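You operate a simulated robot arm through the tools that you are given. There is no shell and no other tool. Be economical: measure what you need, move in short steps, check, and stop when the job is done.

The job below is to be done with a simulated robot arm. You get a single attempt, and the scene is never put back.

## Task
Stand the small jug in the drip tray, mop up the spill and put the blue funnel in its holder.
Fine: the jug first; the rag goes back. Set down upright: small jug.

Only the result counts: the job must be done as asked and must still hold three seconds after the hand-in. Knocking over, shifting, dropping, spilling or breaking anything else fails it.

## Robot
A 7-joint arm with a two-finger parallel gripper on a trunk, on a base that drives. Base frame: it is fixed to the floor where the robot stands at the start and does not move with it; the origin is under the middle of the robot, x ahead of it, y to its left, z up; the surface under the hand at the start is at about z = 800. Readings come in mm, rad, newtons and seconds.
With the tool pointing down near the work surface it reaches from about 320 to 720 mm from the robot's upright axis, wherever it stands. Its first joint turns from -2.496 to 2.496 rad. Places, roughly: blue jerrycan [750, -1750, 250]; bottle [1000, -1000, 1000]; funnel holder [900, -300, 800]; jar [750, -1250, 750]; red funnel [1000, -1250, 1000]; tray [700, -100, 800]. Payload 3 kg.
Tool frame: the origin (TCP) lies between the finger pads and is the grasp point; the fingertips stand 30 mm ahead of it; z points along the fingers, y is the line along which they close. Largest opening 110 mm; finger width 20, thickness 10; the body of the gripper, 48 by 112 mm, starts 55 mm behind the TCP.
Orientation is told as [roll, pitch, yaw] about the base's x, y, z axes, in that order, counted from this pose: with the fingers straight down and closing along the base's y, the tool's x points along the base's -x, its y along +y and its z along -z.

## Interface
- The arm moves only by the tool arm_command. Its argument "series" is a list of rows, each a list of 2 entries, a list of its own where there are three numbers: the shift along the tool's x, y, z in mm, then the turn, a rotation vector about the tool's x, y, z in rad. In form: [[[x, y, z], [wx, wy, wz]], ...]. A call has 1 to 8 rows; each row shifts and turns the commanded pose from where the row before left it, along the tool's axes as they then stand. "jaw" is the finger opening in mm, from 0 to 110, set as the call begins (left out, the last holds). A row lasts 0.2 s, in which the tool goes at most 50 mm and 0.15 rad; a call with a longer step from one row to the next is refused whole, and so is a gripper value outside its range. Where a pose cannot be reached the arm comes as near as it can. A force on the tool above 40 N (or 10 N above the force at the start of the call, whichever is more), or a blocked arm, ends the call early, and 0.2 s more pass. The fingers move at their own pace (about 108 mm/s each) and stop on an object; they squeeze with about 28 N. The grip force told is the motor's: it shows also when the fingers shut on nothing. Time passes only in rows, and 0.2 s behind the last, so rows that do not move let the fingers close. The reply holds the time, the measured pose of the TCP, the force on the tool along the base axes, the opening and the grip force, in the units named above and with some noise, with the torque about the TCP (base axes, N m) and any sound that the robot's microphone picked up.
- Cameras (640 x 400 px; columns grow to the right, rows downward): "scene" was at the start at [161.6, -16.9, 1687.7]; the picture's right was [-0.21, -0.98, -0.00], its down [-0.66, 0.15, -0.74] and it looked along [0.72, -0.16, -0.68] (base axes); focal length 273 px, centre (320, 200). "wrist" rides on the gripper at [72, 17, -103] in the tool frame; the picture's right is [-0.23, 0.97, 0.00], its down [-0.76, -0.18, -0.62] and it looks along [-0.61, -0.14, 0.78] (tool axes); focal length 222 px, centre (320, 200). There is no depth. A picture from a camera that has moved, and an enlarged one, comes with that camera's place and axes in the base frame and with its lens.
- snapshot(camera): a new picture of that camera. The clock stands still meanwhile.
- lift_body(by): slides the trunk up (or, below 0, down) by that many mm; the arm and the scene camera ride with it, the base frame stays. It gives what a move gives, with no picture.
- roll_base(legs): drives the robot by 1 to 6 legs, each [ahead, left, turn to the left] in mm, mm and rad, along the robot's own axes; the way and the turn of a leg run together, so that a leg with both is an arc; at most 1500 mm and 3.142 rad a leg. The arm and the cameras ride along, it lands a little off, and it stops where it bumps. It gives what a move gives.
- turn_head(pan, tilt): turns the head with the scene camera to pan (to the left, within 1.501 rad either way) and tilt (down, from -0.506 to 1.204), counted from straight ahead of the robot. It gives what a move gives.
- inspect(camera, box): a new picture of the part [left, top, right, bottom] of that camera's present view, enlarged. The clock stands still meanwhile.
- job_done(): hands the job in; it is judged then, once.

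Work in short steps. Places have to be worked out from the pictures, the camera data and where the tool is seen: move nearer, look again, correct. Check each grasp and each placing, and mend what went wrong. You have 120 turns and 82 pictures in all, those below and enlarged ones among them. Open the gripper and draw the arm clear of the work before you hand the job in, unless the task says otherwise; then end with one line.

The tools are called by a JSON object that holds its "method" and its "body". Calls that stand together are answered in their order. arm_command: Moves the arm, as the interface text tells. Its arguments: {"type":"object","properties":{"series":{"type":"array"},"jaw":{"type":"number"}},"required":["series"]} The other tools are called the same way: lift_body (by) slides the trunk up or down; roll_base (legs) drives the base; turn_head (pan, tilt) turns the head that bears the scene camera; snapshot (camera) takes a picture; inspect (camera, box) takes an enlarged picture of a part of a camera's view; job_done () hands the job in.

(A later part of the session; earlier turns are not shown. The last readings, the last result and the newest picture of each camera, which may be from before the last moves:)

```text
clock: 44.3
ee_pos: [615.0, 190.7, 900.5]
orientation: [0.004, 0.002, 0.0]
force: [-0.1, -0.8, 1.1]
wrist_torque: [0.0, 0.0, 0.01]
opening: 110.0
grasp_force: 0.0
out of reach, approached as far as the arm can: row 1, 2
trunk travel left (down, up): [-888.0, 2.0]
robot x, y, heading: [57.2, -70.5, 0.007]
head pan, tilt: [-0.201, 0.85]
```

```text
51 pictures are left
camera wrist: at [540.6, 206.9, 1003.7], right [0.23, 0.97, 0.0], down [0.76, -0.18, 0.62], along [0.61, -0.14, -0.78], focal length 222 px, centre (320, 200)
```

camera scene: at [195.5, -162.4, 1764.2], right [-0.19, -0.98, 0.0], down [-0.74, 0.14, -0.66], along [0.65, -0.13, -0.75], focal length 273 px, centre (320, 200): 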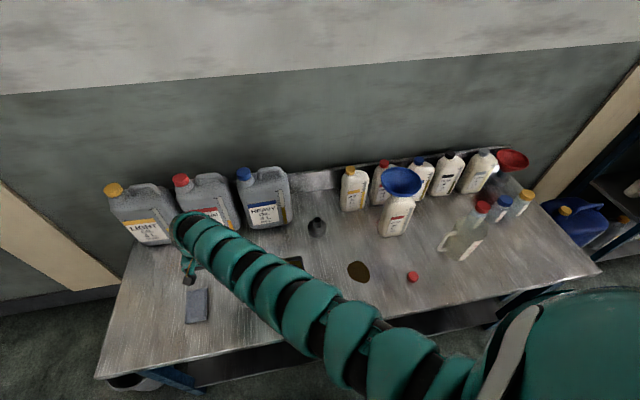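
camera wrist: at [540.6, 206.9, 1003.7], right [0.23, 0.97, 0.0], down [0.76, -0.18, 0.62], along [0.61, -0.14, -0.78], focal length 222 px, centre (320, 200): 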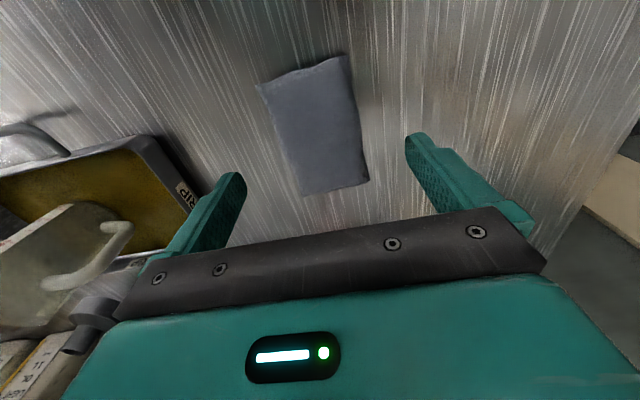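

The TCP sits over the rag's centre (614,189). The arm is at its outer limit going down, so I lower it with the trunk, with a small yaw to match.

{"method": "arm_command", "body": {"series": [[[0, -2, 0], [0, 0, -0.03]]]}}

{"method": "lift_body", "body": {"by": -50}}

{"method": "snapshot", "body": {"camera": "wrist"}}

```text
clock: 44.7
ee_pos: [614.7, 188.2, 901.4]
orientation: [0.001, 0.004, 0.031]
force: [0.4, 0.4, -0.2]
wrist_torque: [0.02, 0.0, 0.02]
opening: 109.9
grasp_force: 0.1
trunk travel left (down, up): [-888.0, 2.0]
robot x, y, heading: [56.4, -67.4, 0.009]
head pan, tilt: [-0.201, 0.85]
```

```text
clock: 45.6
ee_pos: [613.7, 188.6, 851.4]
orientation: [0.002, 0.002, 0.03]
force: [0.5, -0.9, -0.1]
wrist_torque: [0.0, -0.01, 0.02]
opening: 109.8
grasp_force: 0.1
trunk travel left (down, up): [-838.0, 52.0]
robot x, y, heading: [55.5, -68.0, 0.013]
head pan, tilt: [-0.201, 0.85]
```

```text
50 pictures are left
camera wrist: at [540.1, 202.0, 954.3], right [0.2, 0.98, 0.0], down [0.77, -0.16, 0.62], along [0.61, -0.12, -0.78], focal length 222 px, centre (320, 200)
```

wrist: 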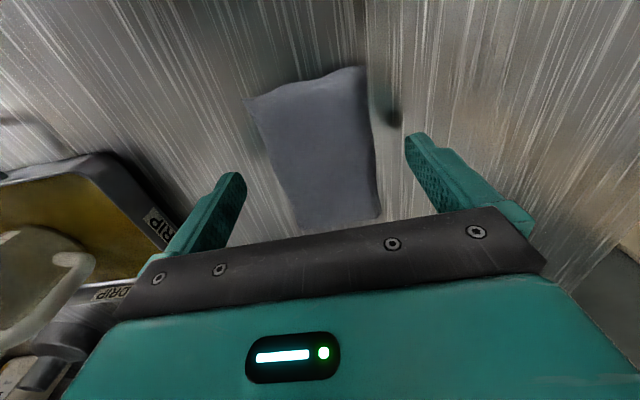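

Fingers straddle the rag. Lower 17 more, then close.

{"method": "lift_body", "body": {"by": -17}}

{"method": "arm_command", "body": {"series": [[[0, 0, 0], [0, 0, 0]], [[0, 0, 0], [0, 0, 0]], [[0, 0, 0], [0, 0, 0]], [[0, 0, 0], [0, 0, 0]]], "jaw": 40}}

{"method": "snapshot", "body": {"camera": "wrist"}}

```text
clock: 46.2
ee_pos: [614.6, 187.9, 833.5]
orientation: [0.002, 0.002, 0.03]
force: [0.1, -0.5, -0.2]
wrist_torque: [0.01, 0.0, 0.01]
opening: 109.9
grasp_force: 0.0
trunk travel left (down, up): [-821.0, 69.0]
robot x, y, heading: [59.2, -69.2, 0.009]
head pan, tilt: [-0.201, 0.85]
```

```text
clock: 47.2
ee_pos: [613.8, 188.7, 834.6]
orientation: [0.0, 0.002, 0.03]
force: [-0.6, -0.3, 2.1]
wrist_torque: [0.01, 0.0, 0.02]
opening: 66.9
grasp_force: 27.9
trunk travel left (down, up): [-821.0, 69.0]
robot x, y, heading: [55.8, -68.7, 0.011]
head pan, tilt: [-0.201, 0.85]
```

```text
49 pictures are left
camera wrist: at [540.1, 202.0, 937.3], right [0.2, 0.98, 0.0], down [0.77, -0.16, 0.62], along [0.61, -0.12, -0.78], focal length 222 px, centre (320, 200)
```

wrist: 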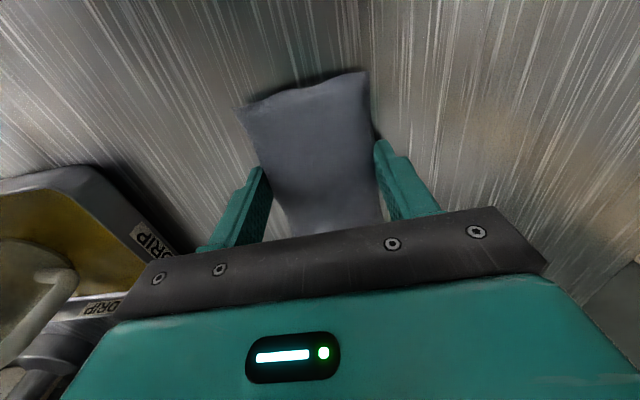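

Rag held (67 mm), home pose TCP (614,188.5,834), yaw 0.03. I lift it with the trunk and take it round in front of the jug by driving back, then right.

{"method": "lift_body", "body": {"by": 69}}

{"method": "roll_base", "body": {"legs": [[-120, 0, 0], [0, -430, 0]]}}

{"method": "snapshot", "body": {"camera": "scene"}}

```text
clock: 48.3
ee_pos: [614.2, 187.0, 904.2]
orientation: [-0.001, 0.002, 0.03]
force: [0.2, -1.4, -1.0]
wrist_torque: [-0.04, 0.01, -0.02]
opening: 66.8
grasp_force: 27.8
trunk travel left (down, up): [-890.0, 0.0]
robot x, y, heading: [59.3, -66.5, 0.006]
head pan, tilt: [-0.201, 0.85]
```

```text
clock: 51.8
ee_pos: [499.5, -248.3, 903.9]
orientation: [0.003, 0.002, 0.046]
force: [-0.3, 0.0, -0.6]
wrist_torque: [0.0, -0.03, 0.01]
opening: 66.8
grasp_force: 28.0
trunk travel left (down, up): [-890.0, 0.0]
robot x, y, heading: [-50.8, -512.1, 0.023]
head pan, tilt: [-0.201, 0.85]
```

```text
48 pictures are left
camera scene: at [105.3, -523.2, 1766.2], right [-0.18, -0.98, 0.0], down [-0.74, 0.13, -0.66], along [0.65, -0.12, -0.75], focal length 273 px, centre (320, 200)
```

scene: 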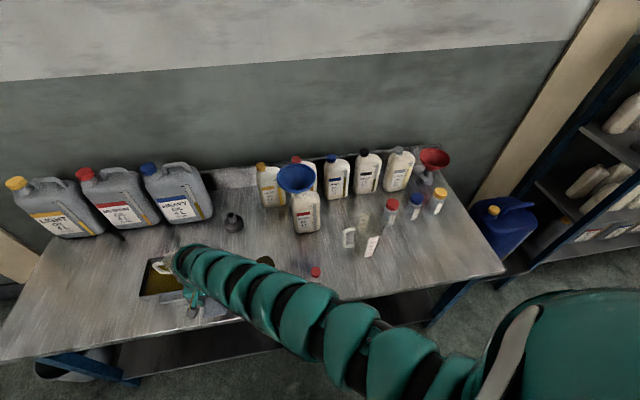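

The rag is in hand in front of the table. I move the arm right to y≈-400.

{"method": "arm_command", "body": {"series": [[[0, -25, 0], [0, 0, 0]], [[0, -40, 0], [0, 0, 0]], [[0, -40, 0], [0, 0, 0]], [[0, -30, 0], [0, 0, 0]], [[0, -17, 0], [0, 0, 0]], [[0, 0, 0], [0, 0, 0]]]}}

```text
clock: 53.2
ee_pos: [507.1, -398.2, 905.0]
orientation: [0.0, 0.0, 0.044]
force: [-0.1, -0.1, 0.2]
wrist_torque: [-0.02, 0.01, 0.0]
opening: 66.6
grasp_force: 28.1
trunk travel left (down, up): [-890.0, 0.0]
robot x, y, heading: [-50.3, -514.1, 0.021]
head pan, tilt: [-0.201, 0.85]
```

Works. Drive ahead 120 to be over the spill, then look.

{"method": "roll_base", "body": {"legs": [[120, 0, 0]]}}

{"method": "snapshot", "body": {"camera": "wrist"}}

{"method": "snapshot", "body": {"camera": "scene"}}

```text
clock: 54.5
ee_pos: [625.7, -396.9, 904.6]
orientation: [0.002, 0.003, 0.043]
force: [-0.3, 0.0, -0.8]
wrist_torque: [-0.02, -0.01, -0.01]
opening: 66.9
grasp_force: 28.0
trunk travel left (down, up): [-890.0, 0.0]
robot x, y, heading: [67.9, -510.7, 0.023]
head pan, tilt: [-0.201, 0.85]
```

```text
47 pictures are left
camera wrist: at [552.0, -383.5, 1007.5], right [0.18, 0.98, 0.0], down [0.77, -0.14, 0.62], along [0.61, -0.11, -0.78], focal length 222 px, centre (320, 200)
```

wrist: 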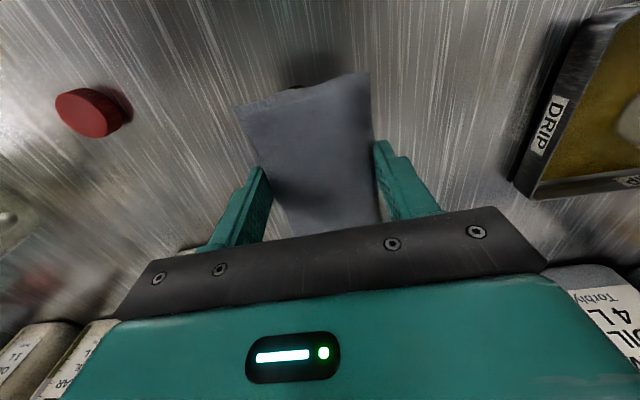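

```text
46 pictures are left
camera scene: at [226.2, -520.0, 1766.1], right [-0.18, -0.98, 0.0], down [-0.74, 0.13, -0.66], along [0.65, -0.12, -0.75], focal length 273 px, centre (320, 200)
```

scene: 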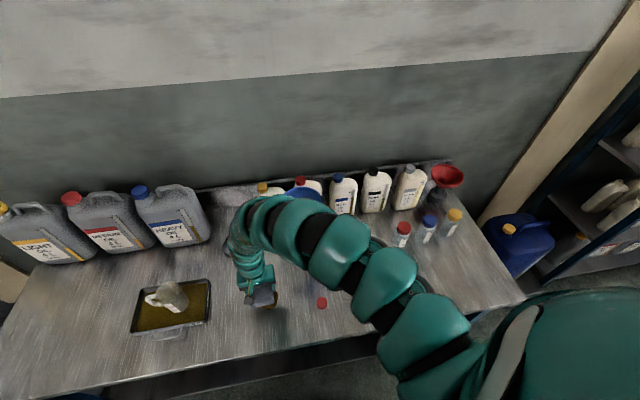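

Rag over the spill (spill centre ≈(630,-400), radius ≈43). I lower to the table.

{"method": "arm_command", "body": {"series": [[[0, 0, 20], [0, 0, 0]], [[0, 0, 20], [0, 0, 0]], [[0, 0, 20], [0, 0, 0]], [[0, 0, 6], [0, 0, 0]], [[0, 0, 2], [0, 0, 0]], [[0, 0, 0], [0, 0, 0]]]}}

{"method": "arm_command", "body": {"series": [[[0, 0, 2], [0, 0, 0]], [[0, 0, 2], [0, 0, 0]], [[0, 0, 0], [0, 0, 0]]]}}

```text
clock: 55.9
ee_pos: [625.6, -396.2, 837.0]
orientation: [0.0, 0.003, 0.043]
force: [0.0, -0.4, 0.2]
wrist_torque: [0.03, 0.03, -0.01]
opening: 67.1
grasp_force: 28.3
trunk travel left (down, up): [-890.0, 0.0]
robot x, y, heading: [66.2, -509.2, 0.026]
head pan, tilt: [-0.201, 0.85]
```

```text
clock: 56.6
ee_pos: [624.2, -396.1, 834.9]
orientation: [0.002, -0.002, 0.044]
force: [1.0, 0.2, 24.4]
wrist_torque: [-0.25, 0.23, 0.0]
opening: 66.9
grasp_force: 27.9
trunk travel left (down, up): [-890.0, 0.0]
robot x, y, heading: [69.1, -508.9, 0.022]
head pan, tilt: [-0.201, 0.85]
```

Contact at z≈835. I ease 1 mm and wipe in strokes.

{"method": "arm_command", "body": {"series": [[[0, 0, -1], [0, 0, 0]], [[0, -15, 0], [0, 0, 0]], [[0, -15, 0], [0, 0, 0]], [[0, 15, 0], [0, 0, 0]], [[0, 15, 0], [0, 0, 0]], [[0, 15, 0], [0, 0, 0]], [[0, 15, 0], [0, 0, 0]], [[-10, 0, 0], [0, 0, 0]]]}}

{"method": "arm_command", "body": {"series": [[[-10, 0, 0], [0, 0, 0]], [[0, -20, 0], [0, 0, 0]], [[0, -20, 0], [0, 0, 0]], [[0, -20, 0], [0, 0, 0]], [[20, 0, 0], [0, 0, 0]], [[20, 0, 0], [0, 0, 0]], [[0, 20, 0], [0, 0, 0]], [[0, 20, 0], [0, 0, 0]]]}}

```text
clock: 58.5
ee_pos: [630.0, -364.8, 834.0]
orientation: [0.002, 0.0, 0.047]
force: [-7.8, 1.8, 17.4]
wrist_torque: [-0.21, 0.5, -0.12]
opening: 66.9
grasp_force: 27.7
trunk travel left (down, up): [-890.0, 0.0]
robot x, y, heading: [69.0, -509.0, 0.018]
head pan, tilt: [-0.201, 0.85]
```

```text
clock: 60.2
ee_pos: [604.0, -387.9, 836.8]
orientation: [0.0, 0.005, 0.043]
force: [0.0, -0.1, 0.0]
wrist_torque: [-0.01, -0.02, -0.01]
opening: 66.8
grasp_force: 27.6
trunk travel left (down, up): [-890.0, 0.0]
robot x, y, heading: [67.2, -507.3, 0.021]
head pan, tilt: [-0.201, 0.85]
```

Contact was lost at the end. I lift slightly and shift aside to see what remains.

{"method": "arm_command", "body": {"series": [[[0, 0, -30], [0, 0, 0]], [[0, 35, 0], [0, 0, 0]], [[0, 40, 0], [0, 0, 0]], [[0, 35, 0], [0, 0, 0]], [[0, 0, 0], [0, 0, 0]]]}}

{"method": "snapshot", "body": {"camera": "wrist"}}

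{"method": "snapshot", "body": {"camera": "scene"}}

```text
clock: 61.5
ee_pos: [601.6, -274.5, 863.5]
orientation: [0.001, 0.001, 0.042]
force: [0.5, -0.5, -0.3]
wrist_torque: [0.0, 0.01, -0.02]
opening: 66.9
grasp_force: 28.0
trunk travel left (down, up): [-890.0, 0.0]
robot x, y, heading: [64.6, -507.0, 0.025]
head pan, tilt: [-0.201, 0.85]
```

```text
45 pictures are left
camera wrist: at [525.8, -261.4, 966.8], right [0.19, 0.98, 0.0], down [0.77, -0.15, 0.62], along [0.61, -0.11, -0.78], focal length 222 px, centre (320, 200)
```

wrist: 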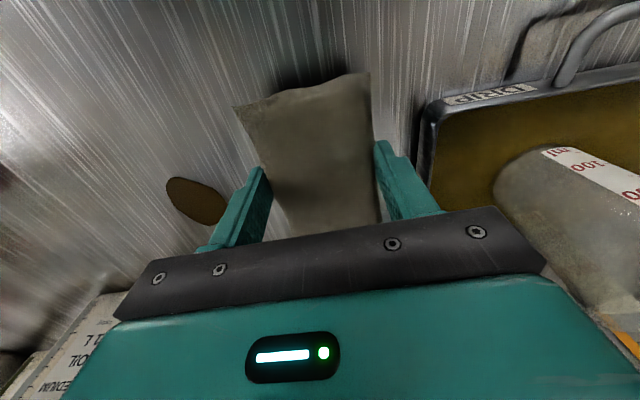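

```text
44 pictures are left
camera scene: at [225.1, -520.6, 1766.2], right [-0.18, -0.98, 0.0], down [-0.74, 0.13, -0.66], along [0.65, -0.12, -0.75], focal length 273 px, centre (320, 200)
```

scene: 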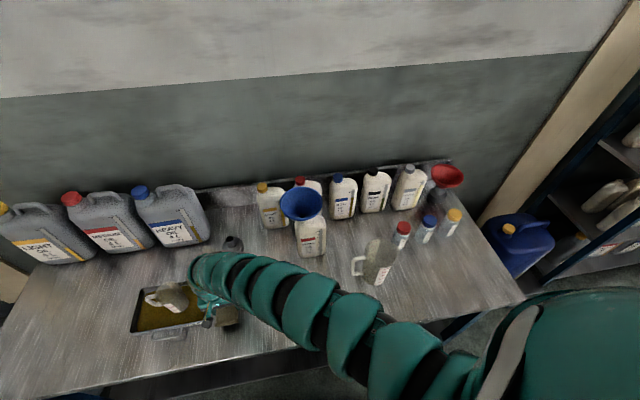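

The spill has shrunk to about 50 mm at (636,-404) and the rag is stained. I go back for a second wipe.

{"method": "arm_command", "body": {"series": [[[-12, -40, 0], [0, 0, 0]], [[-12, -45, 0], [0, 0, 0]], [[-10, -44, 0], [0, 0, 0]], [[0, 0, 20], [0, 0, 0]], [[0, 0, 6], [0, 0, 0]], [[0, 0, 2], [0, 0, 0]], [[0, 0, 2], [0, 0, 0]], [[0, 0, 0], [0, 0, 0]]]}}

```text
clock: 63.2
ee_pos: [640.3, -405.0, 835.3]
orientation: [-0.001, 0.001, 0.043]
force: [-0.5, 0.4, -0.7]
wrist_torque: [0.01, -0.02, -0.03]
opening: 67.1
grasp_force: 28.3
trunk travel left (down, up): [-890.0, 0.0]
robot x, y, heading: [65.6, -511.7, 0.019]
head pan, tilt: [-0.201, 0.85]
```

{"method": "arm_command", "body": {"series": [[[0, 0, 1.5], [0, 0, 0]], [[0, 0, 1.5], [0, 0, 0]], [[0, 0, 0], [0, 0, 0]]]}}

{"method": "arm_command", "body": {"series": [[[0, -20, 0], [0, 0, 0]], [[0, -20, 0], [0, 0, 0]], [[0, 20, 0], [0, 0, 0]], [[0, 20, 0], [0, 0, 0]], [[0, 20, 0], [0, 0, 0]], [[0, 20, 0], [0, 0, 0]], [[0, -20, 0], [0, 0, 0]], [[0, -20, 0], [0, 0, 0]]]}}

{"method": "arm_command", "body": {"series": [[[20, 0, 0], [0, 0, 0]], [[-20, 0, 0], [0, 0, 0]], [[0, -20, 0.5], [0, 0, 0]], [[0, -20, 0], [0, 0, 0]], [[0, 20, 0], [0, 0, 0]], [[0, 20, 0], [0, 0, 0]], [[0, 20, 0], [0, 0, 0]], [[0, 20, 0], [0, 0, 0]]]}}

{"method": "arm_command", "body": {"series": [[[0, -20, 0], [0, 0, 0]], [[0, -20, 0], [0, 0, 0]], [[0, -20, 0], [0, 0, 0]], [[0, 20, 0], [0, 0, 0]], [[0, 20, 0], [0, 0, 0]]]}}

{"method": "arm_command", "body": {"series": [[[0, 0, -30], [0, 0, 0]], [[8, 35, 0], [0, 0, 0]], [[10, 40, 0], [0, 0, 0]], [[15, 40, 0], [0, 0, 0]], [[0, 0, 0], [0, 0, 0]]]}}

{"method": "snapshot", "body": {"camera": "wrist"}}

```text
clock: 64.0
ee_pos: [639.8, -404.6, 833.5]
orientation: [0.003, -0.005, 0.045]
force: [2.7, -0.7, 37.2]
wrist_torque: [-0.22, 0.21, 0.02]
opening: 66.9
grasp_force: 28.1
trunk travel left (down, up): [-890.0, 0.0]
robot x, y, heading: [68.0, -509.2, 0.02]
head pan, tilt: [-0.201, 0.85]
```

```text
clock: 65.8
ee_pos: [636.9, -402.8, 832.3]
orientation: [0.003, 0.002, 0.045]
force: [-3.8, 12.0, 30.5]
wrist_torque: [0.35, -0.11, 0.0]
opening: 66.9
grasp_force: 28.2
trunk travel left (down, up): [-890.0, 0.0]
robot x, y, heading: [67.0, -506.9, 0.023]
head pan, tilt: [-0.201, 0.85]
```

```text
clock: 67.7
ee_pos: [637.9, -367.1, 831.0]
orientation: [0.001, 0.0, 0.044]
force: [-0.1, -10.4, 30.2]
wrist_torque: [-0.51, -0.29, 0.13]
opening: 66.9
grasp_force: 28.0
trunk travel left (down, up): [-890.0, 0.0]
robot x, y, heading: [66.3, -507.5, 0.024]
head pan, tilt: [-0.201, 0.85]
```

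```text
clock: 68.8
ee_pos: [639.1, -387.8, 830.8]
orientation: [0.0, 0.0, 0.043]
force: [-2.8, -4.6, 13.1]
wrist_torque: [-0.27, 0.12, 0.01]
opening: 66.9
grasp_force: 27.7
trunk travel left (down, up): [-890.0, 0.0]
robot x, y, heading: [66.0, -509.4, 0.022]
head pan, tilt: [-0.201, 0.85]
```

```text
clock: 70.0
ee_pos: [601.6, -269.9, 860.2]
orientation: [0.001, 0.001, 0.043]
force: [0.7, -0.1, 0.4]
wrist_torque: [-0.01, -0.03, 0.02]
opening: 66.8
grasp_force: 27.5
trunk travel left (down, up): [-890.0, 0.0]
robot x, y, heading: [68.3, -506.6, 0.017]
head pan, tilt: [-0.201, 0.85]
```

```text
43 pictures are left
camera wrist: at [526.3, -256.7, 962.5], right [0.18, 0.98, 0.0], down [0.77, -0.15, 0.62], along [0.61, -0.11, -0.78], focal length 222 px, centre (320, 200)
```

wrist: 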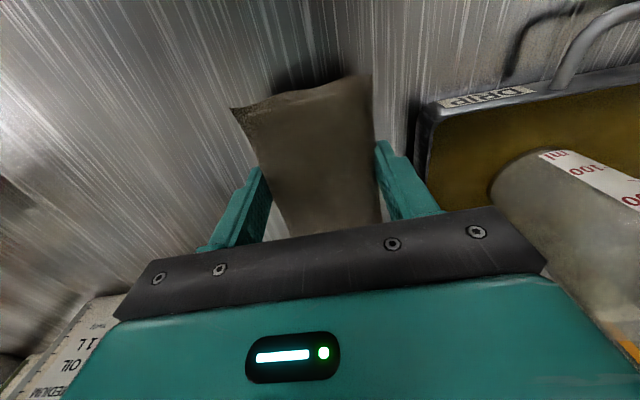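

The spill seems gone; I zoom in to make sure.

{"method": "inspect", "body": {"camera": "wrist", "box": [60, 60, 260, 260]}}

{"method": "inspect", "body": {"camera": "scene", "box": [110, 170, 350, 350]}}

```text
2.00 times, centred on (160, 160) of wrist
camera zoom: at [526.3, -256.7, 962.5], right [0.18, 0.98, 0.0], down [0.77, -0.15, 0.62], along [0.61, -0.11, -0.78], focal length 444 px, centre (640, 280)
```

zoom: 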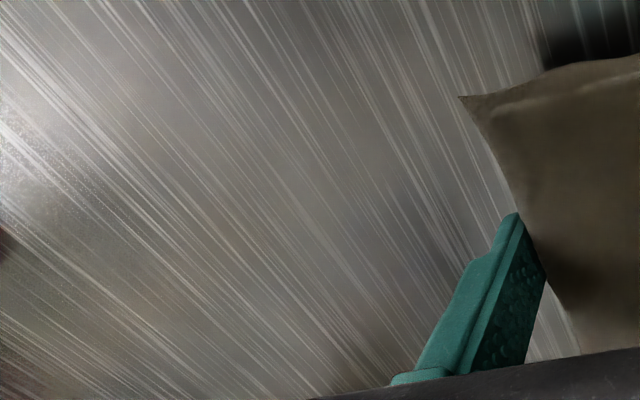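

```text
2.22 times, centred on (230, 260) of scene
camera zoom: at [225.6, -520.7, 1766.1], right [-0.18, -0.98, 0.0], down [-0.74, 0.13, -0.66], along [0.65, -0.12, -0.75], focal length 606 px, centre (520, 67)
```

zoom: 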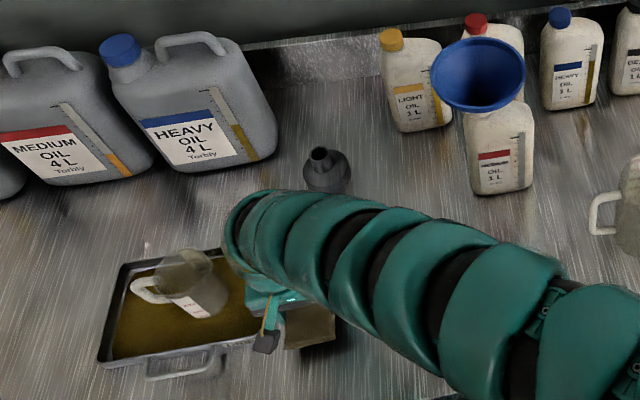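

Spill mopped. Now the rag goes back: raise, back off, left, forward.

{"method": "arm_command", "body": {"series": [[[0, 0, -15], [0, 0, 0]], [[0, 0, -15], [0, 0, 0]], [[0, 0, -14], [0, 0, 0]], [[0, 0, 0], [0, 0, 0]]]}}

{"method": "roll_base", "body": {"legs": [[-110, 0, 0], [0, 455, 0]]}}

```text
clock: 71.0
ee_pos: [601.2, -269.6, 904.7]
orientation: [0.003, 0.002, 0.045]
force: [0.5, -0.3, -0.8]
wrist_torque: [0.01, 0.02, -0.02]
opening: 67.1
grasp_force: 28.0
trunk travel left (down, up): [-890.0, 0.0]
robot x, y, heading: [70.2, -506.2, 0.018]
head pan, tilt: [-0.201, 0.85]
```

```text
clock: 74.6
ee_pos: [479.1, 187.7, 906.2]
orientation: [0.0, 0.0, 0.041]
force: [-0.1, -0.9, -1.4]
wrist_torque: [0.0, 0.0, 0.03]
opening: 66.9
grasp_force: 27.6
trunk travel left (down, up): [-890.0, 0.0]
robot x, y, heading: [-52.4, -49.5, 0.014]
head pan, tilt: [-0.201, 0.85]
```

{"method": "roll_base", "body": {"legs": [[135, 0, 0]]}}

{"method": "arm_command", "body": {"series": [[[0, 0, 0], [0, 0, 0.012]], [[0, 0, 0], [0, 0, 0]]]}}

```text
clock: 76.0
ee_pos: [619.9, 186.3, 904.9]
orientation: [0.001, 0.003, 0.034]
force: [0.8, -0.4, -0.3]
wrist_torque: [-0.01, 0.02, -0.01]
opening: 66.9
grasp_force: 28.3
trunk travel left (down, up): [-890.0, 0.0]
robot x, y, heading: [84.1, -50.0, 0.014]
head pan, tilt: [-0.201, 0.85]
```

```text
clock: 76.5
ee_pos: [619.5, 186.5, 904.4]
orientation: [0.0, 0.001, 0.023]
force: [-0.3, 0.0, 0.2]
wrist_torque: [0.0, 0.01, -0.01]
opening: 66.9
grasp_force: 28.1
trunk travel left (down, up): [-890.0, 0.0]
robot x, y, heading: [84.7, -48.5, 0.018]
head pan, tilt: [-0.201, 0.85]
```

I trim by (-5,+2) and lower with the trunk.

{"method": "arm_command", "body": {"series": [[[5, 2, 0], [0, 0, -0.007]], [[0, 0, 0], [0, 0, 0]]]}}

{"method": "lift_body", "body": {"by": -64}}

{"method": "lift_body", "body": {"by": -5}}

```text
clock: 77.2
ee_pos: [614.6, 189.2, 904.9]
orientation: [0.001, 0.001, 0.031]
force: [0.0, -0.2, 0.5]
wrist_torque: [0.01, 0.02, 0.01]
opening: 66.9
grasp_force: 28.0
trunk travel left (down, up): [-890.0, 0.0]
robot x, y, heading: [85.3, -47.8, 0.013]
head pan, tilt: [-0.201, 0.85]
```

```text
clock: 78.2
ee_pos: [613.4, 189.4, 842.6]
orientation: [0.002, 0.002, 0.03]
force: [0.7, -0.2, -0.4]
wrist_torque: [0.0, -0.03, 0.06]
opening: 67.0
grasp_force: 28.2
trunk travel left (down, up): [-826.0, 64.0]
robot x, y, heading: [82.3, -49.5, 0.014]
head pan, tilt: [-0.201, 0.85]
```

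```text
clock: 78.7
ee_pos: [614.0, 187.9, 837.1]
orientation: [0.002, 0.003, 0.03]
force: [0.5, 0.2, -0.3]
wrist_torque: [0.0, -0.01, 0.02]
opening: 66.9
grasp_force: 27.7
trunk travel left (down, up): [-821.0, 69.0]
robot x, y, heading: [79.7, -48.5, 0.013]
head pan, tilt: [-0.201, 0.85]
```

{"method": "lift_body", "body": {"by": -3}}

{"method": "lift_body", "body": {"by": -2}}

```text
clock: 79.2
ee_pos: [613.2, 189.6, 833.7]
orientation: [0.002, 0.001, 0.03]
force: [0.7, 0.1, 0.0]
wrist_torque: [0.02, 0.0, -0.01]
opening: 67.0
grasp_force: 27.9
trunk travel left (down, up): [-818.0, 72.0]
robot x, y, heading: [86.3, -47.9, 0.012]
head pan, tilt: [-0.201, 0.85]
```

```text
clock: 79.8
ee_pos: [613.4, 188.3, 832.0]
orientation: [0.002, 0.003, 0.03]
force: [0.5, -0.1, 0.3]
wrist_torque: [-0.03, 0.0, -0.02]
opening: 66.9
grasp_force: 27.8
trunk travel left (down, up): [-816.0, 74.0]
robot x, y, heading: [83.9, -50.4, 0.009]
head pan, tilt: [-0.201, 0.85]
```

Not touching yet (the rag slid up a bit in the grip); 1.5 mm more, then release.

{"method": "lift_body", "body": {"by": -1.5}}

{"method": "arm_command", "body": {"series": [[[0, 0, 0], [0, 0, 0]], [[0, 0, 0], [0, 0, 0]], [[0, 0, 0], [0, 0, 0]]], "jaw": 110}}

{"method": "lift_body", "body": {"by": 75}}

{"method": "snapshot", "body": {"camera": "wrist"}}

```text
clock: 80.3
ee_pos: [614.0, 188.3, 830.9]
orientation: [0.002, -0.001, 0.03]
force: [-0.4, 0.6, 7.9]
wrist_torque: [-0.24, 0.14, -0.01]
opening: 67.1
grasp_force: 28.3
trunk travel left (down, up): [-814.0, 76.0]
robot x, y, heading: [85.1, -50.3, 0.011]
head pan, tilt: [-0.201, 0.85]
```

```text
clock: 81.1
ee_pos: [613.8, 188.0, 830.5]
orientation: [0.002, 0.002, 0.031]
force: [0.2, -0.6, -0.5]
wrist_torque: [0.01, 0.0, 0.0]
opening: 109.8
grasp_force: 0.1
trunk travel left (down, up): [-814.0, 76.0]
robot x, y, heading: [80.9, -46.7, 0.015]
head pan, tilt: [-0.201, 0.85]
```

```text
clock: 82.2
ee_pos: [614.2, 188.5, 904.3]
orientation: [0.001, 0.0, 0.03]
force: [0.7, -0.6, 0.9]
wrist_torque: [-0.02, 0.02, -0.01]
opening: 110.2
grasp_force: 0.0
trunk travel left (down, up): [-889.0, 1.0]
robot x, y, heading: [85.0, -51.6, 0.017]
head pan, tilt: [-0.201, 0.85]
```

```text
40 pictures are left
camera wrist: at [539.9, 202.4, 1007.9], right [0.2, 0.98, 0.0], down [0.77, -0.15, 0.62], along [0.61, -0.12, -0.78], focal length 222 px, centre (320, 200)
```

wrist: 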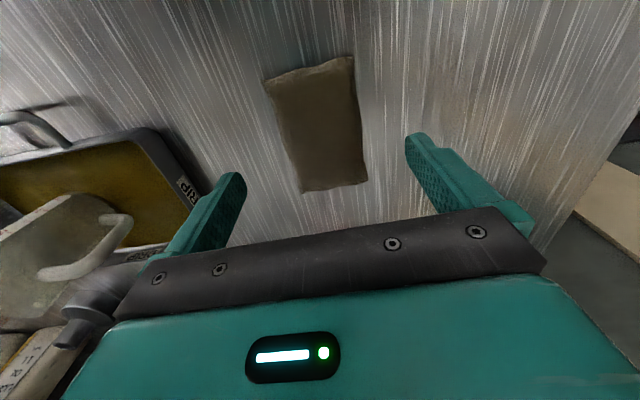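

The rag lies back in its place. Now the funnel: I back off and drive right to face it.

{"method": "roll_base", "body": {"legs": [[-150, 0, 0], [0, -520, 0]]}}

{"method": "turn_head", "body": {"pan": 0.0, "tilt": 0.7}}

{"method": "snapshot", "body": {"camera": "scene"}}

```text
clock: 86.2
ee_pos: [469.1, -333.9, 905.7]
orientation: [0.001, 0.001, 0.043]
force: [0.0, 0.5, -0.5]
wrist_torque: [0.03, 0.05, -0.04]
opening: 110.0
grasp_force: 0.1
trunk travel left (down, up): [-889.0, 1.0]
robot x, y, heading: [-56.2, -575.7, 0.026]
head pan, tilt: [-0.201, 0.85]
```

```text
clock: 87.0
ee_pos: [469.5, -333.8, 905.6]
orientation: [0.001, 0.002, 0.043]
force: [0.6, -0.3, -0.2]
wrist_torque: [-0.01, -0.01, 0.0]
opening: 110.2
grasp_force: 0.1
trunk travel left (down, up): [-889.0, 1.0]
robot x, y, heading: [-55.8, -572.8, 0.024]
head pan, tilt: [0.0, 0.7]
```

```text
39 pictures are left
camera scene: at [107.7, -571.4, 1777.9], right [0.02, -1.0, 0.0], down [-0.64, -0.02, -0.76], along [0.76, 0.02, -0.64], focal length 273 px, centre (320, 200)
```

scene: 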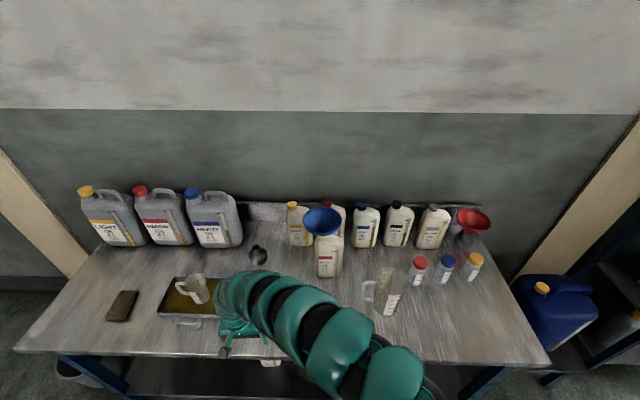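

{"method": "inspect", "body": {"camera": "scene", "box": [230, 190, 370, 290]}}

{"method": "inspect", "body": {"camera": "scene", "box": [430, 190, 510, 260]}}

```text
4.00 times, centred on (300, 240) of scene
camera zoom: at [107.7, -571.4, 1777.9], right [0.02, -1.0, 0.0], down [-0.64, -0.02, -0.76], along [0.76, 0.02, -0.64], focal length 1091 px, centre (400, 40)
```

zoom: 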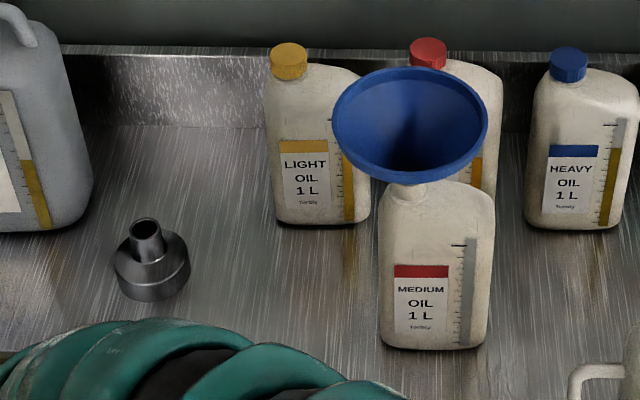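

```text
5.71 times, centred on (470, 225) of scene
camera zoom: at [107.7, -571.4, 1777.9], right [0.02, -1.0, 0.0], down [-0.64, -0.02, -0.76], along [0.76, 0.02, -0.64], focal length 1559 px, centre (-537, 57)
```

zoom: 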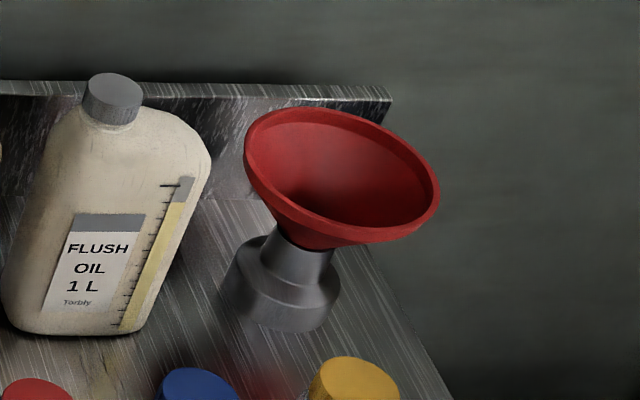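

The funnel's rim is ≈137 mm wide (too wide to straddle), centre ≈(788,-561,1104), wall ≈50° steep. I plan to pinch the near wall with the tool tilted forward along the wall. The red funnel shows how a funnel sits in a holder. First I turn yaw to +90°.

{"method": "arm_command", "body": {"series": [[[0, 0, 0], [0, 0, -0.14]], [[0, 0, 0], [0, 0, -0.14]], [[0, 0, 0], [0, 0, -0.14]], [[0, 0, 0], [0, 0, -0.14]], [[0, 0, 0], [0, 0, -0.14]], [[0, 0, 0], [0, 0, -0.14]], [[0, 0, 0], [0, 0, -0.14]], [[0, 0, 0], [0, 0, -0.14]]], "jaw": 50}}

{"method": "arm_command", "body": {"series": [[[0, 0, 0], [0, 0, -0.14]], [[0, 0, 0], [0, 0, -0.14]], [[0, 0, 0], [0, 0, -0.128]], [[0, 0, 0], [0.14, 0, 0]], [[0, 0, 0], [0.14, 0, 0]], [[0, 0, 0], [0.14, 0, 0]], [[0, 0, 0], [0.14, 0, 0]], [[0, 0, 0], [0.14, 0, 0]]]}}

```text
clock: 88.8
ee_pos: [469.7, -333.3, 905.4]
orientation: [0.001, -0.002, 1.165]
force: [-0.1, -0.2, 0.4]
wrist_torque: [0.03, -0.05, -0.04]
opening: 50.2
grasp_force: 0.0
trunk travel left (down, up): [-889.0, 1.0]
robot x, y, heading: [-57.5, -576.3, 0.021]
head pan, tilt: [0.0, 0.7]
```

```text
clock: 90.6
ee_pos: [469.9, -334.1, 905.0]
orientation: [-0.699, -0.002, 1.569]
force: [0.7, -0.6, 1.0]
wrist_torque: [0.0, 0.01, -0.01]
opening: 50.0
grasp_force: 0.2
trunk travel left (down, up): [-889.0, 1.0]
robot x, y, heading: [-54.4, -577.3, 0.027]
head pan, tilt: [0.0, 0.7]
```

The tilt is as wanted. Now straight up about 240 mm.

{"method": "arm_command", "body": {"series": [[[0, -25.8, -30.6], [0, 0, 0]], [[0, -25.8, -30.6], [0, 0, 0]], [[0, -25.8, -30.6], [0, 0, 0]], [[0, -25.8, -30.6], [0, 0, 0]], [[0, -25.8, -30.6], [0, 0, 0]], [[0, -25.8, -30.6], [0, 0, 0]]]}}

{"method": "snapshot", "body": {"camera": "scene"}}

```text
clock: 92.0
ee_pos: [505.3, -269.8, 1095.8]
orientation: [-0.697, 0.001, 1.57]
force: [0.2, -0.3, -0.2]
wrist_torque: [-0.01, -0.01, 0.0]
opening: 50.1
grasp_force: 0.0
out of reach, approached as far as the arm can: row 3, 4, 5, 6
trunk travel left (down, up): [-889.0, 1.0]
robot x, y, heading: [-54.3, -578.2, 0.024]
head pan, tilt: [0.0, 0.7]
```

```text
36 pictures are left
camera scene: at [107.1, -571.1, 1778.1], right [0.03, -1.0, 0.0], down [-0.64, -0.02, -0.77], along [0.76, 0.02, -0.64], focal length 273 px, centre (320, 200)
```

scene: 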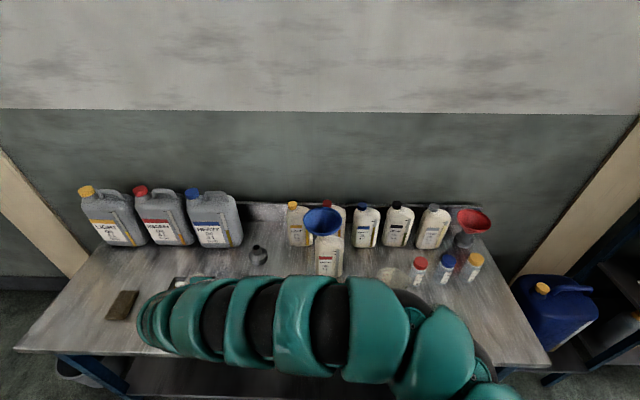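

Sliding along the inner limit. I now swing right and outward toward y≈-560.

{"method": "arm_command", "body": {"series": [[[36, -14.7, 5.8], [0, 0, 0]], [[36, -14.7, 5.8], [0, 0, 0]], [[36, -14.7, 5.8], [0, 0, 0]], [[36, -14.7, 5.8], [0, 0, 0]], [[36, -14.7, 5.8], [0, 0, 0]], [[36, -14.7, 5.8], [0, 0, 0]], [[36, -14.7, 5.8], [0, 0, 0]], [[36, -14.7, 5.8], [0, 0, 0]]]}}

{"method": "snapshot", "body": {"camera": "wrist"}}

{"method": "snapshot", "body": {"camera": "scene"}}

```text
clock: 93.8
ee_pos: [680.0, -493.8, 1055.4]
orientation: [-0.696, -0.002, 1.571]
force: [0.3, 0.0, -0.9]
wrist_torque: [0.01, 0.0, -0.01]
opening: 49.9
grasp_force: 0.0
out of reach, approached as far as the arm can: row 1, 2, 3, 4, 5, 6, 7, 8
trunk travel left (down, up): [-889.0, 1.0]
robot x, y, heading: [-58.8, -574.3, 0.027]
head pan, tilt: [0.0, 0.7]
```

```text
35 pictures are left
camera wrist: at [598.9, -567.8, 1122.6], right [-0.75, 0.23, -0.62], down [-0.26, 0.76, 0.59], along [0.61, 0.61, -0.51], focal length 222 px, centre (320, 200)
```

wrist: 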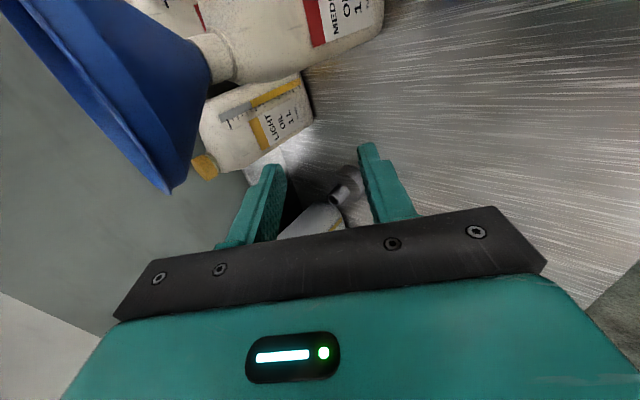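

```text
34 pictures are left
camera scene: at [108.3, -572.9, 1777.9], right [0.03, -1.0, 0.0], down [-0.64, -0.02, -0.76], along [0.76, 0.02, -0.64], focal length 273 px, centre (320, 200)
```

scene: 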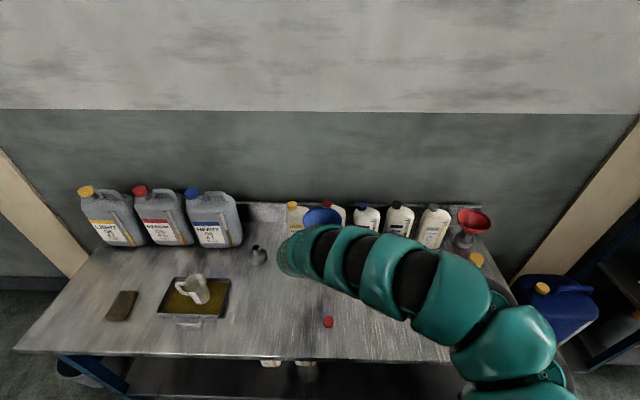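

The arm now works at ≈740 mm radius. I back the base 100 to gain room from the funnel, then look.

{"method": "roll_base", "body": {"legs": [[-110, 0, 0]]}}

{"method": "arm_command", "body": {"series": [[[25, -16, -20], [0, 0, 0]], [[25, -16, -20], [0, 0, 0]], [[20, -16, -20], [0, 0, 0]]]}}

{"method": "snapshot", "body": {"camera": "wrist"}}

```text
clock: 95.0
ee_pos: [568.5, -498.2, 1056.1]
orientation: [-0.696, -0.001, 1.569]
force: [0.1, -0.4, 0.6]
wrist_torque: [-0.01, -0.01, 0.03]
opening: 50.3
grasp_force: 0.1
trunk travel left (down, up): [-889.0, 1.0]
robot x, y, heading: [-167.5, -581.4, 0.027]
head pan, tilt: [0.0, 0.7]
```

```text
clock: 95.8
ee_pos: [595.0, -553.4, 1056.0]
orientation: [-0.697, -0.002, 1.569]
force: [0.1, -0.1, -0.8]
wrist_torque: [-0.02, -0.02, 0.01]
opening: 50.2
grasp_force: 0.2
out of reach, approached as far as the arm can: row 1, 2, 3
trunk travel left (down, up): [-889.0, 1.0]
robot x, y, heading: [-167.4, -576.2, 0.028]
head pan, tilt: [0.0, 0.7]
```

```text
33 pictures are left
camera wrist: at [514.4, -627.1, 1123.1], right [-0.75, 0.23, -0.63], down [-0.26, 0.76, 0.59], along [0.61, 0.61, -0.51], focal length 222 px, centre (320, 200)
```

wrist: 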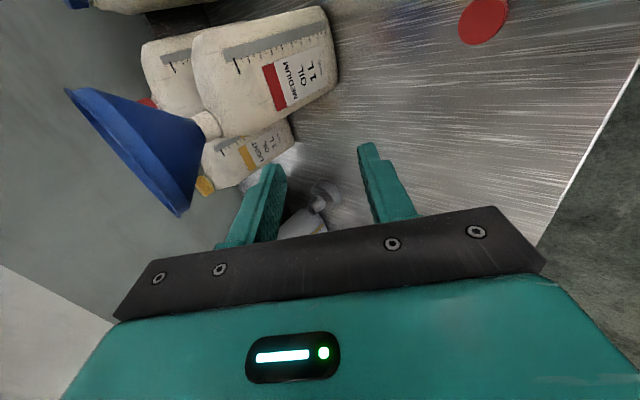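

I've worked out the arm's geometry: the wrist must stay in a narrow shell around a high shoulder, so I'll fix one arm posture and use trunk and base for travel. I back 60, then push the tool out and up.

{"method": "roll_base", "body": {"legs": [[-60, 0, -0.025]]}}

{"method": "arm_command", "body": {"series": [[[0, -34.6, -10.1], [0, 0, 0]], [[0, -34.6, -10.1], [0, 0, 0]], [[0, -34.6, -10.1], [0, 0, 0]], [[0, -34.6, -10.1], [0, 0, 0]], [[0, -34.6, -10.1], [0, 0, 0]], [[0, 0, 0], [0, 0, 0]]]}}

{"method": "snapshot", "body": {"camera": "wrist"}}

```text
clock: 96.7
ee_pos: [533.0, -572.7, 1057.3]
orientation: [-0.699, -0.002, 1.547]
force: [0.4, -1.1, 0.1]
wrist_torque: [0.03, 0.01, 0.04]
opening: 50.2
grasp_force: 0.1
trunk travel left (down, up): [-889.0, 1.0]
robot x, y, heading: [-226.8, -581.3, 0.002]
head pan, tilt: [0.0, 0.7]
```

```text
clock: 98.1
ee_pos: [652.0, -566.4, 1184.4]
orientation: [-0.698, -0.001, 1.547]
force: [0.0, 0.1, -1.3]
wrist_torque: [-0.02, 0.0, 0.03]
opening: 50.2
grasp_force: 0.1
out of reach, approached as far as the arm can: row 1, 2, 3
trunk travel left (down, up): [-889.0, 1.0]
robot x, y, heading: [-229.8, -582.2, -0.001]
head pan, tilt: [0.0, 0.7]
```

```text
32 pictures are left
camera wrist: at [569.0, -637.4, 1252.7], right [-0.74, 0.25, -0.63], down [-0.25, 0.77, 0.59], along [0.62, 0.59, -0.51], focal length 222 px, centre (320, 200)
```

wrist: 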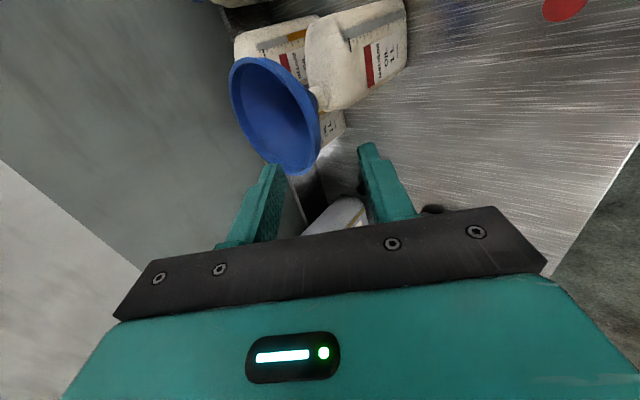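

Good posture. I zoom in to locate the funnel rim precisely.

{"method": "inspect", "body": {"camera": "wrist", "box": [200, 30, 360, 190]}}

{"method": "inspect", "body": {"camera": "scene", "box": [220, 160, 420, 300]}}

```text
2.50 times, centred on (280, 110) of wrist
camera zoom: at [569.0, -637.4, 1252.7], right [-0.74, 0.25, -0.63], down [-0.25, 0.77, 0.59], along [0.62, 0.59, -0.51], focal length 555 px, centre (420, 425)
```

zoom: 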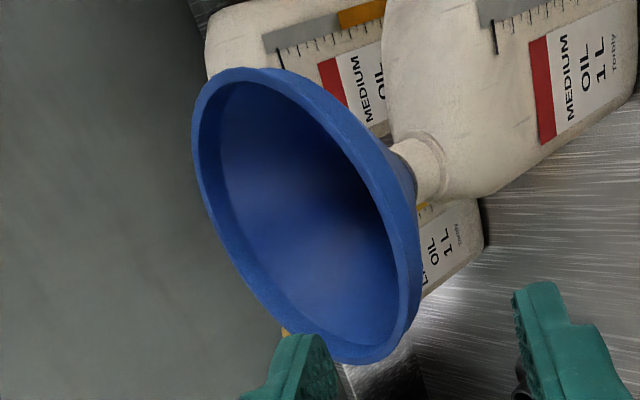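

```text
2.86 times, centred on (320, 230) of scene
camera zoom: at [-63.2, -579.8, 1778.0], right [0.0, -1.0, 0.0], down [-0.64, 0.0, -0.76], along [0.76, 0.0, -0.64], focal length 779 px, centre (320, 114)
```

zoom: 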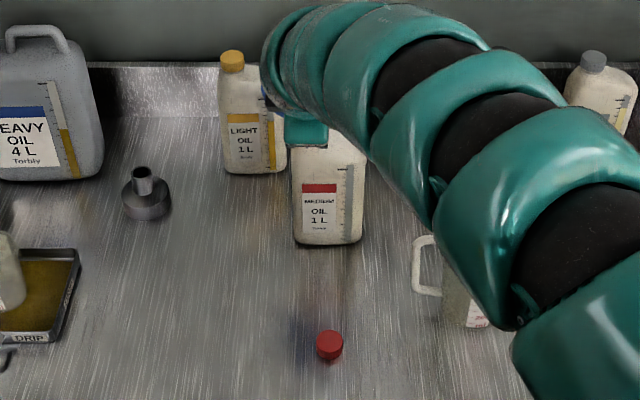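

The funnel: rim centre ≈(786,-566), z≈1104. My tool axis already lies along the near wall line. I retract the arm 60 along its axis (to have stroke), then bring base and trunk to the pre-grasp point.

{"method": "arm_command", "body": {"series": [[[0, 0, -30], [0, 0, -0.012]], [[0, 0, -30], [0, 0, -0.011]], [[0, 0, 0], [0, 0, 0]]]}}

{"method": "roll_base", "body": {"legs": [[60, 0, 0]]}}

{"method": "lift_body", "body": {"by": -80}}

{"method": "snapshot", "body": {"camera": "wrist"}}

```text
clock: 98.9
ee_pos: [612.7, -565.5, 1231.1]
orientation: [-0.696, 0.014, 1.566]
force: [0.3, 0.5, -0.7]
wrist_torque: [-0.01, 0.04, 0.01]
opening: 50.3
grasp_force: 0.0
trunk travel left (down, up): [-889.0, 1.0]
robot x, y, heading: [-234.0, -581.0, 0.003]
head pan, tilt: [0.0, 0.7]
```

```text
clock: 99.9
ee_pos: [672.7, -566.4, 1229.9]
orientation: [-0.695, 0.014, 1.564]
force: [0.5, 0.0, -0.3]
wrist_torque: [-0.01, 0.01, -0.02]
opening: 50.0
grasp_force: 0.1
trunk travel left (down, up): [-889.0, 1.0]
robot x, y, heading: [-168.4, -581.4, -0.006]
head pan, tilt: [0.0, 0.7]
```

```text
clock: 101.1
ee_pos: [670.3, -566.5, 1151.6]
orientation: [-0.699, 0.014, 1.566]
force: [0.2, 0.0, 0.0]
wrist_torque: [-0.04, 0.0, 0.02]
opening: 50.3
grasp_force: 0.1
trunk travel left (down, up): [-809.0, 81.0]
robot x, y, heading: [-167.3, -578.4, 0.004]
head pan, tilt: [0.0, 0.7]
```

```text
29 pictures are left
camera wrist: at [589.6, -637.9, 1220.7], right [-0.74, 0.22, -0.63], down [-0.26, 0.77, 0.58], along [0.62, 0.6, -0.52], focal length 222 px, centre (320, 200)
```

wrist: 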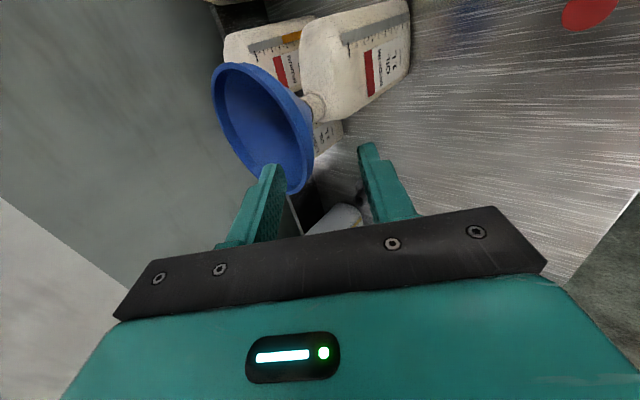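

The tool axis passes ~9 mm outside the wall, so I shift -9 along tool y and advance 40.

{"method": "arm_command", "body": {"series": [[[0, -9, 0], [0, 0, 0]], [[0, 0, 20], [0, 0, 0]], [[0, 0, 20], [0, 0, 0]], [[0, 0, 0], [0, 0, 0]]]}}

{"method": "inspect", "body": {"camera": "wrist", "box": [190, 60, 430, 260]}}

```text
clock: 102.1
ee_pos: [702.4, -566.8, 1128.1]
orientation: [-0.697, 0.013, 1.563]
force: [-0.1, -0.4, -0.6]
wrist_torque: [0.0, 0.01, -0.01]
opening: 50.0
grasp_force: 0.0
trunk travel left (down, up): [-809.0, 81.0]
robot x, y, heading: [-170.4, -578.6, -0.002]
head pan, tilt: [0.0, 0.7]
```

```text
2.00 times, centred on (310, 160) of wrist
camera zoom: at [622.2, -637.9, 1196.9], right [-0.74, 0.22, -0.63], down [-0.26, 0.77, 0.58], along [0.61, 0.6, -0.52], focal length 444 px, centre (340, 280)
```

zoom: 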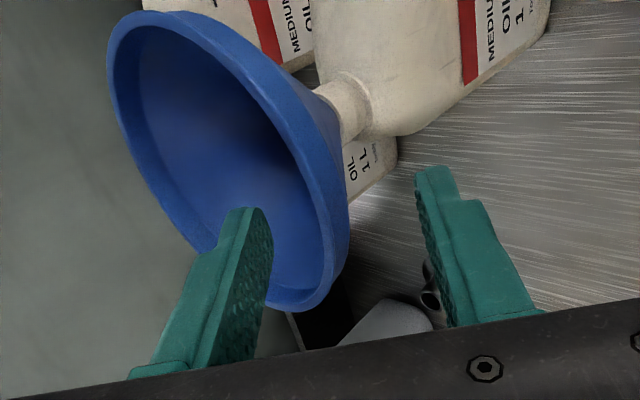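

The rim is centred between the fingers, ~13 mm ahead of the TCP. I advance 27 more.

{"method": "arm_command", "body": {"series": [[[0, 0, 9], [0, 0, 0]], [[0, 0, 9], [0, 0, 0]], [[0, 0, 9], [0, 0, 0]], [[0, 0, 0], [0, 0, 0]]]}}

{"method": "inspect", "body": {"camera": "wrist", "box": [190, 60, 430, 260]}}

```text
clock: 103.1
ee_pos: [722.0, -567.2, 1108.3]
orientation: [-0.698, 0.014, 1.565]
force: [-0.6, 1.2, 0.0]
wrist_torque: [0.01, 0.0, -0.04]
opening: 49.7
grasp_force: 0.0
trunk travel left (down, up): [-809.0, 81.0]
robot x, y, heading: [-168.5, -580.9, 0.004]
head pan, tilt: [0.0, 0.7]
```

```text
2.00 times, centred on (310, 160) of wrist
camera zoom: at [640.2, -637.5, 1175.5], right [-0.75, 0.22, -0.63], down [-0.26, 0.77, 0.58], along [0.61, 0.6, -0.52], focal length 444 px, centre (340, 280)
```

zoom: 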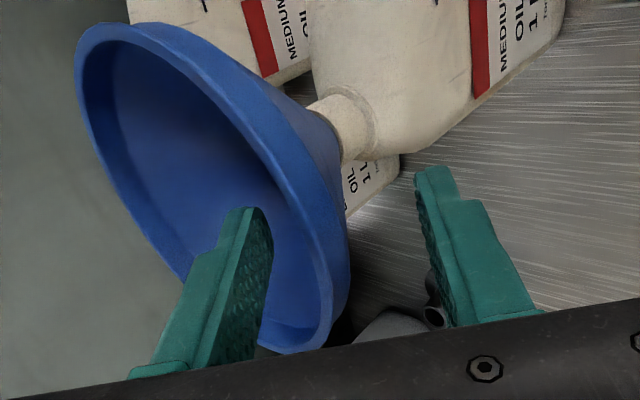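

The rim is now ≈15 mm behind the TCP, the wall between the pads. Close.

{"method": "arm_command", "body": {"series": [[[0, 0, 0], [0, 0, 0]], [[0, 0, 0], [0, 0, 0]], [[0, 0, 0], [0, 0, 0]], [[0, 0, 0], [0, 0, 0]]], "jaw": 0}}

{"method": "snapshot", "body": {"camera": "wrist"}}

```text
clock: 104.1
ee_pos: [722.4, -566.1, 1107.5]
orientation: [-0.698, 0.014, 1.564]
force: [0.8, -0.2, -1.3]
wrist_torque: [0.0, 0.03, 0.03]
opening: 12.5
grasp_force: 28.7
trunk travel left (down, up): [-809.0, 81.0]
robot x, y, heading: [-168.6, -581.3, 0.002]
head pan, tilt: [0.0, 0.7]
```

```text
26 pictures are left
camera wrist: at [640.5, -637.6, 1175.5], right [-0.74, 0.22, -0.63], down [-0.26, 0.77, 0.58], along [0.61, 0.6, -0.52], focal length 222 px, centre (320, 200)
```

wrist: 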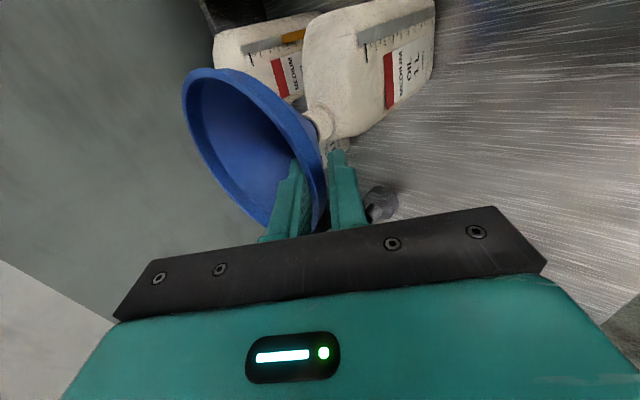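

Pinched at 12.5 mm, 28 N. I lift 40 straight up with the trunk and check.

{"method": "lift_body", "body": {"by": 40}}

{"method": "snapshot", "body": {"camera": "wrist"}}

{"method": "inspect", "body": {"camera": "scene", "box": [220, 150, 420, 290]}}

```text
clock: 104.9
ee_pos: [721.5, -566.4, 1147.0]
orientation: [-0.696, 0.013, 1.564]
force: [0.3, -0.2, -1.2]
wrist_torque: [0.01, 0.02, 0.03]
opening: 12.3
grasp_force: 28.2
trunk travel left (down, up): [-849.0, 41.0]
robot x, y, heading: [-169.3, -581.1, 0.006]
head pan, tilt: [0.0, 0.7]
```

```text
25 pictures are left
camera wrist: at [640.7, -637.7, 1215.3], right [-0.75, 0.22, -0.63], down [-0.26, 0.77, 0.58], along [0.61, 0.6, -0.52], focal length 222 px, centre (320, 200)
```

wrist: 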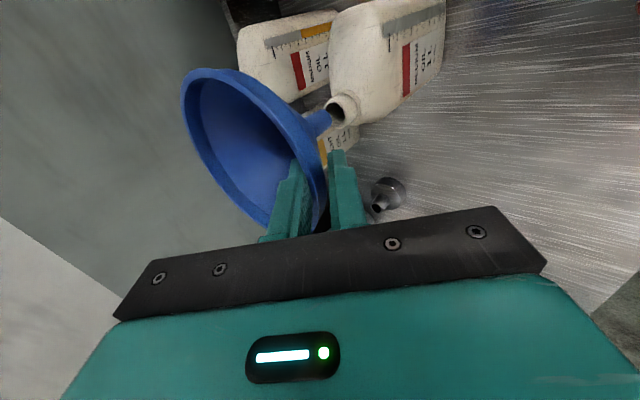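

```text
2.86 times, centred on (320, 220) of scene
camera zoom: at [-2.5, -579.1, 1738.0], right [0.0, -1.0, 0.0], down [-0.64, 0.0, -0.76], along [0.76, 0.0, -0.64], focal length 779 px, centre (320, 143)
```

zoom: 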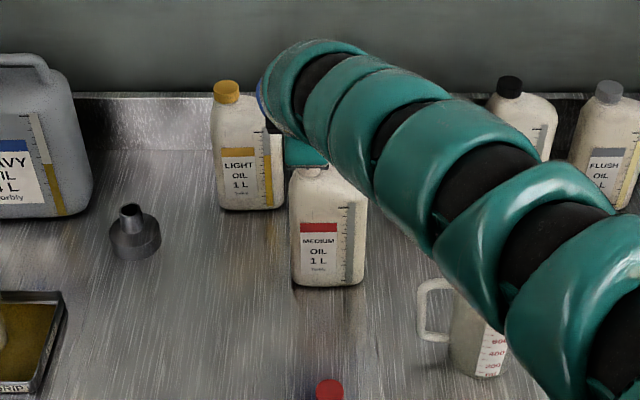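

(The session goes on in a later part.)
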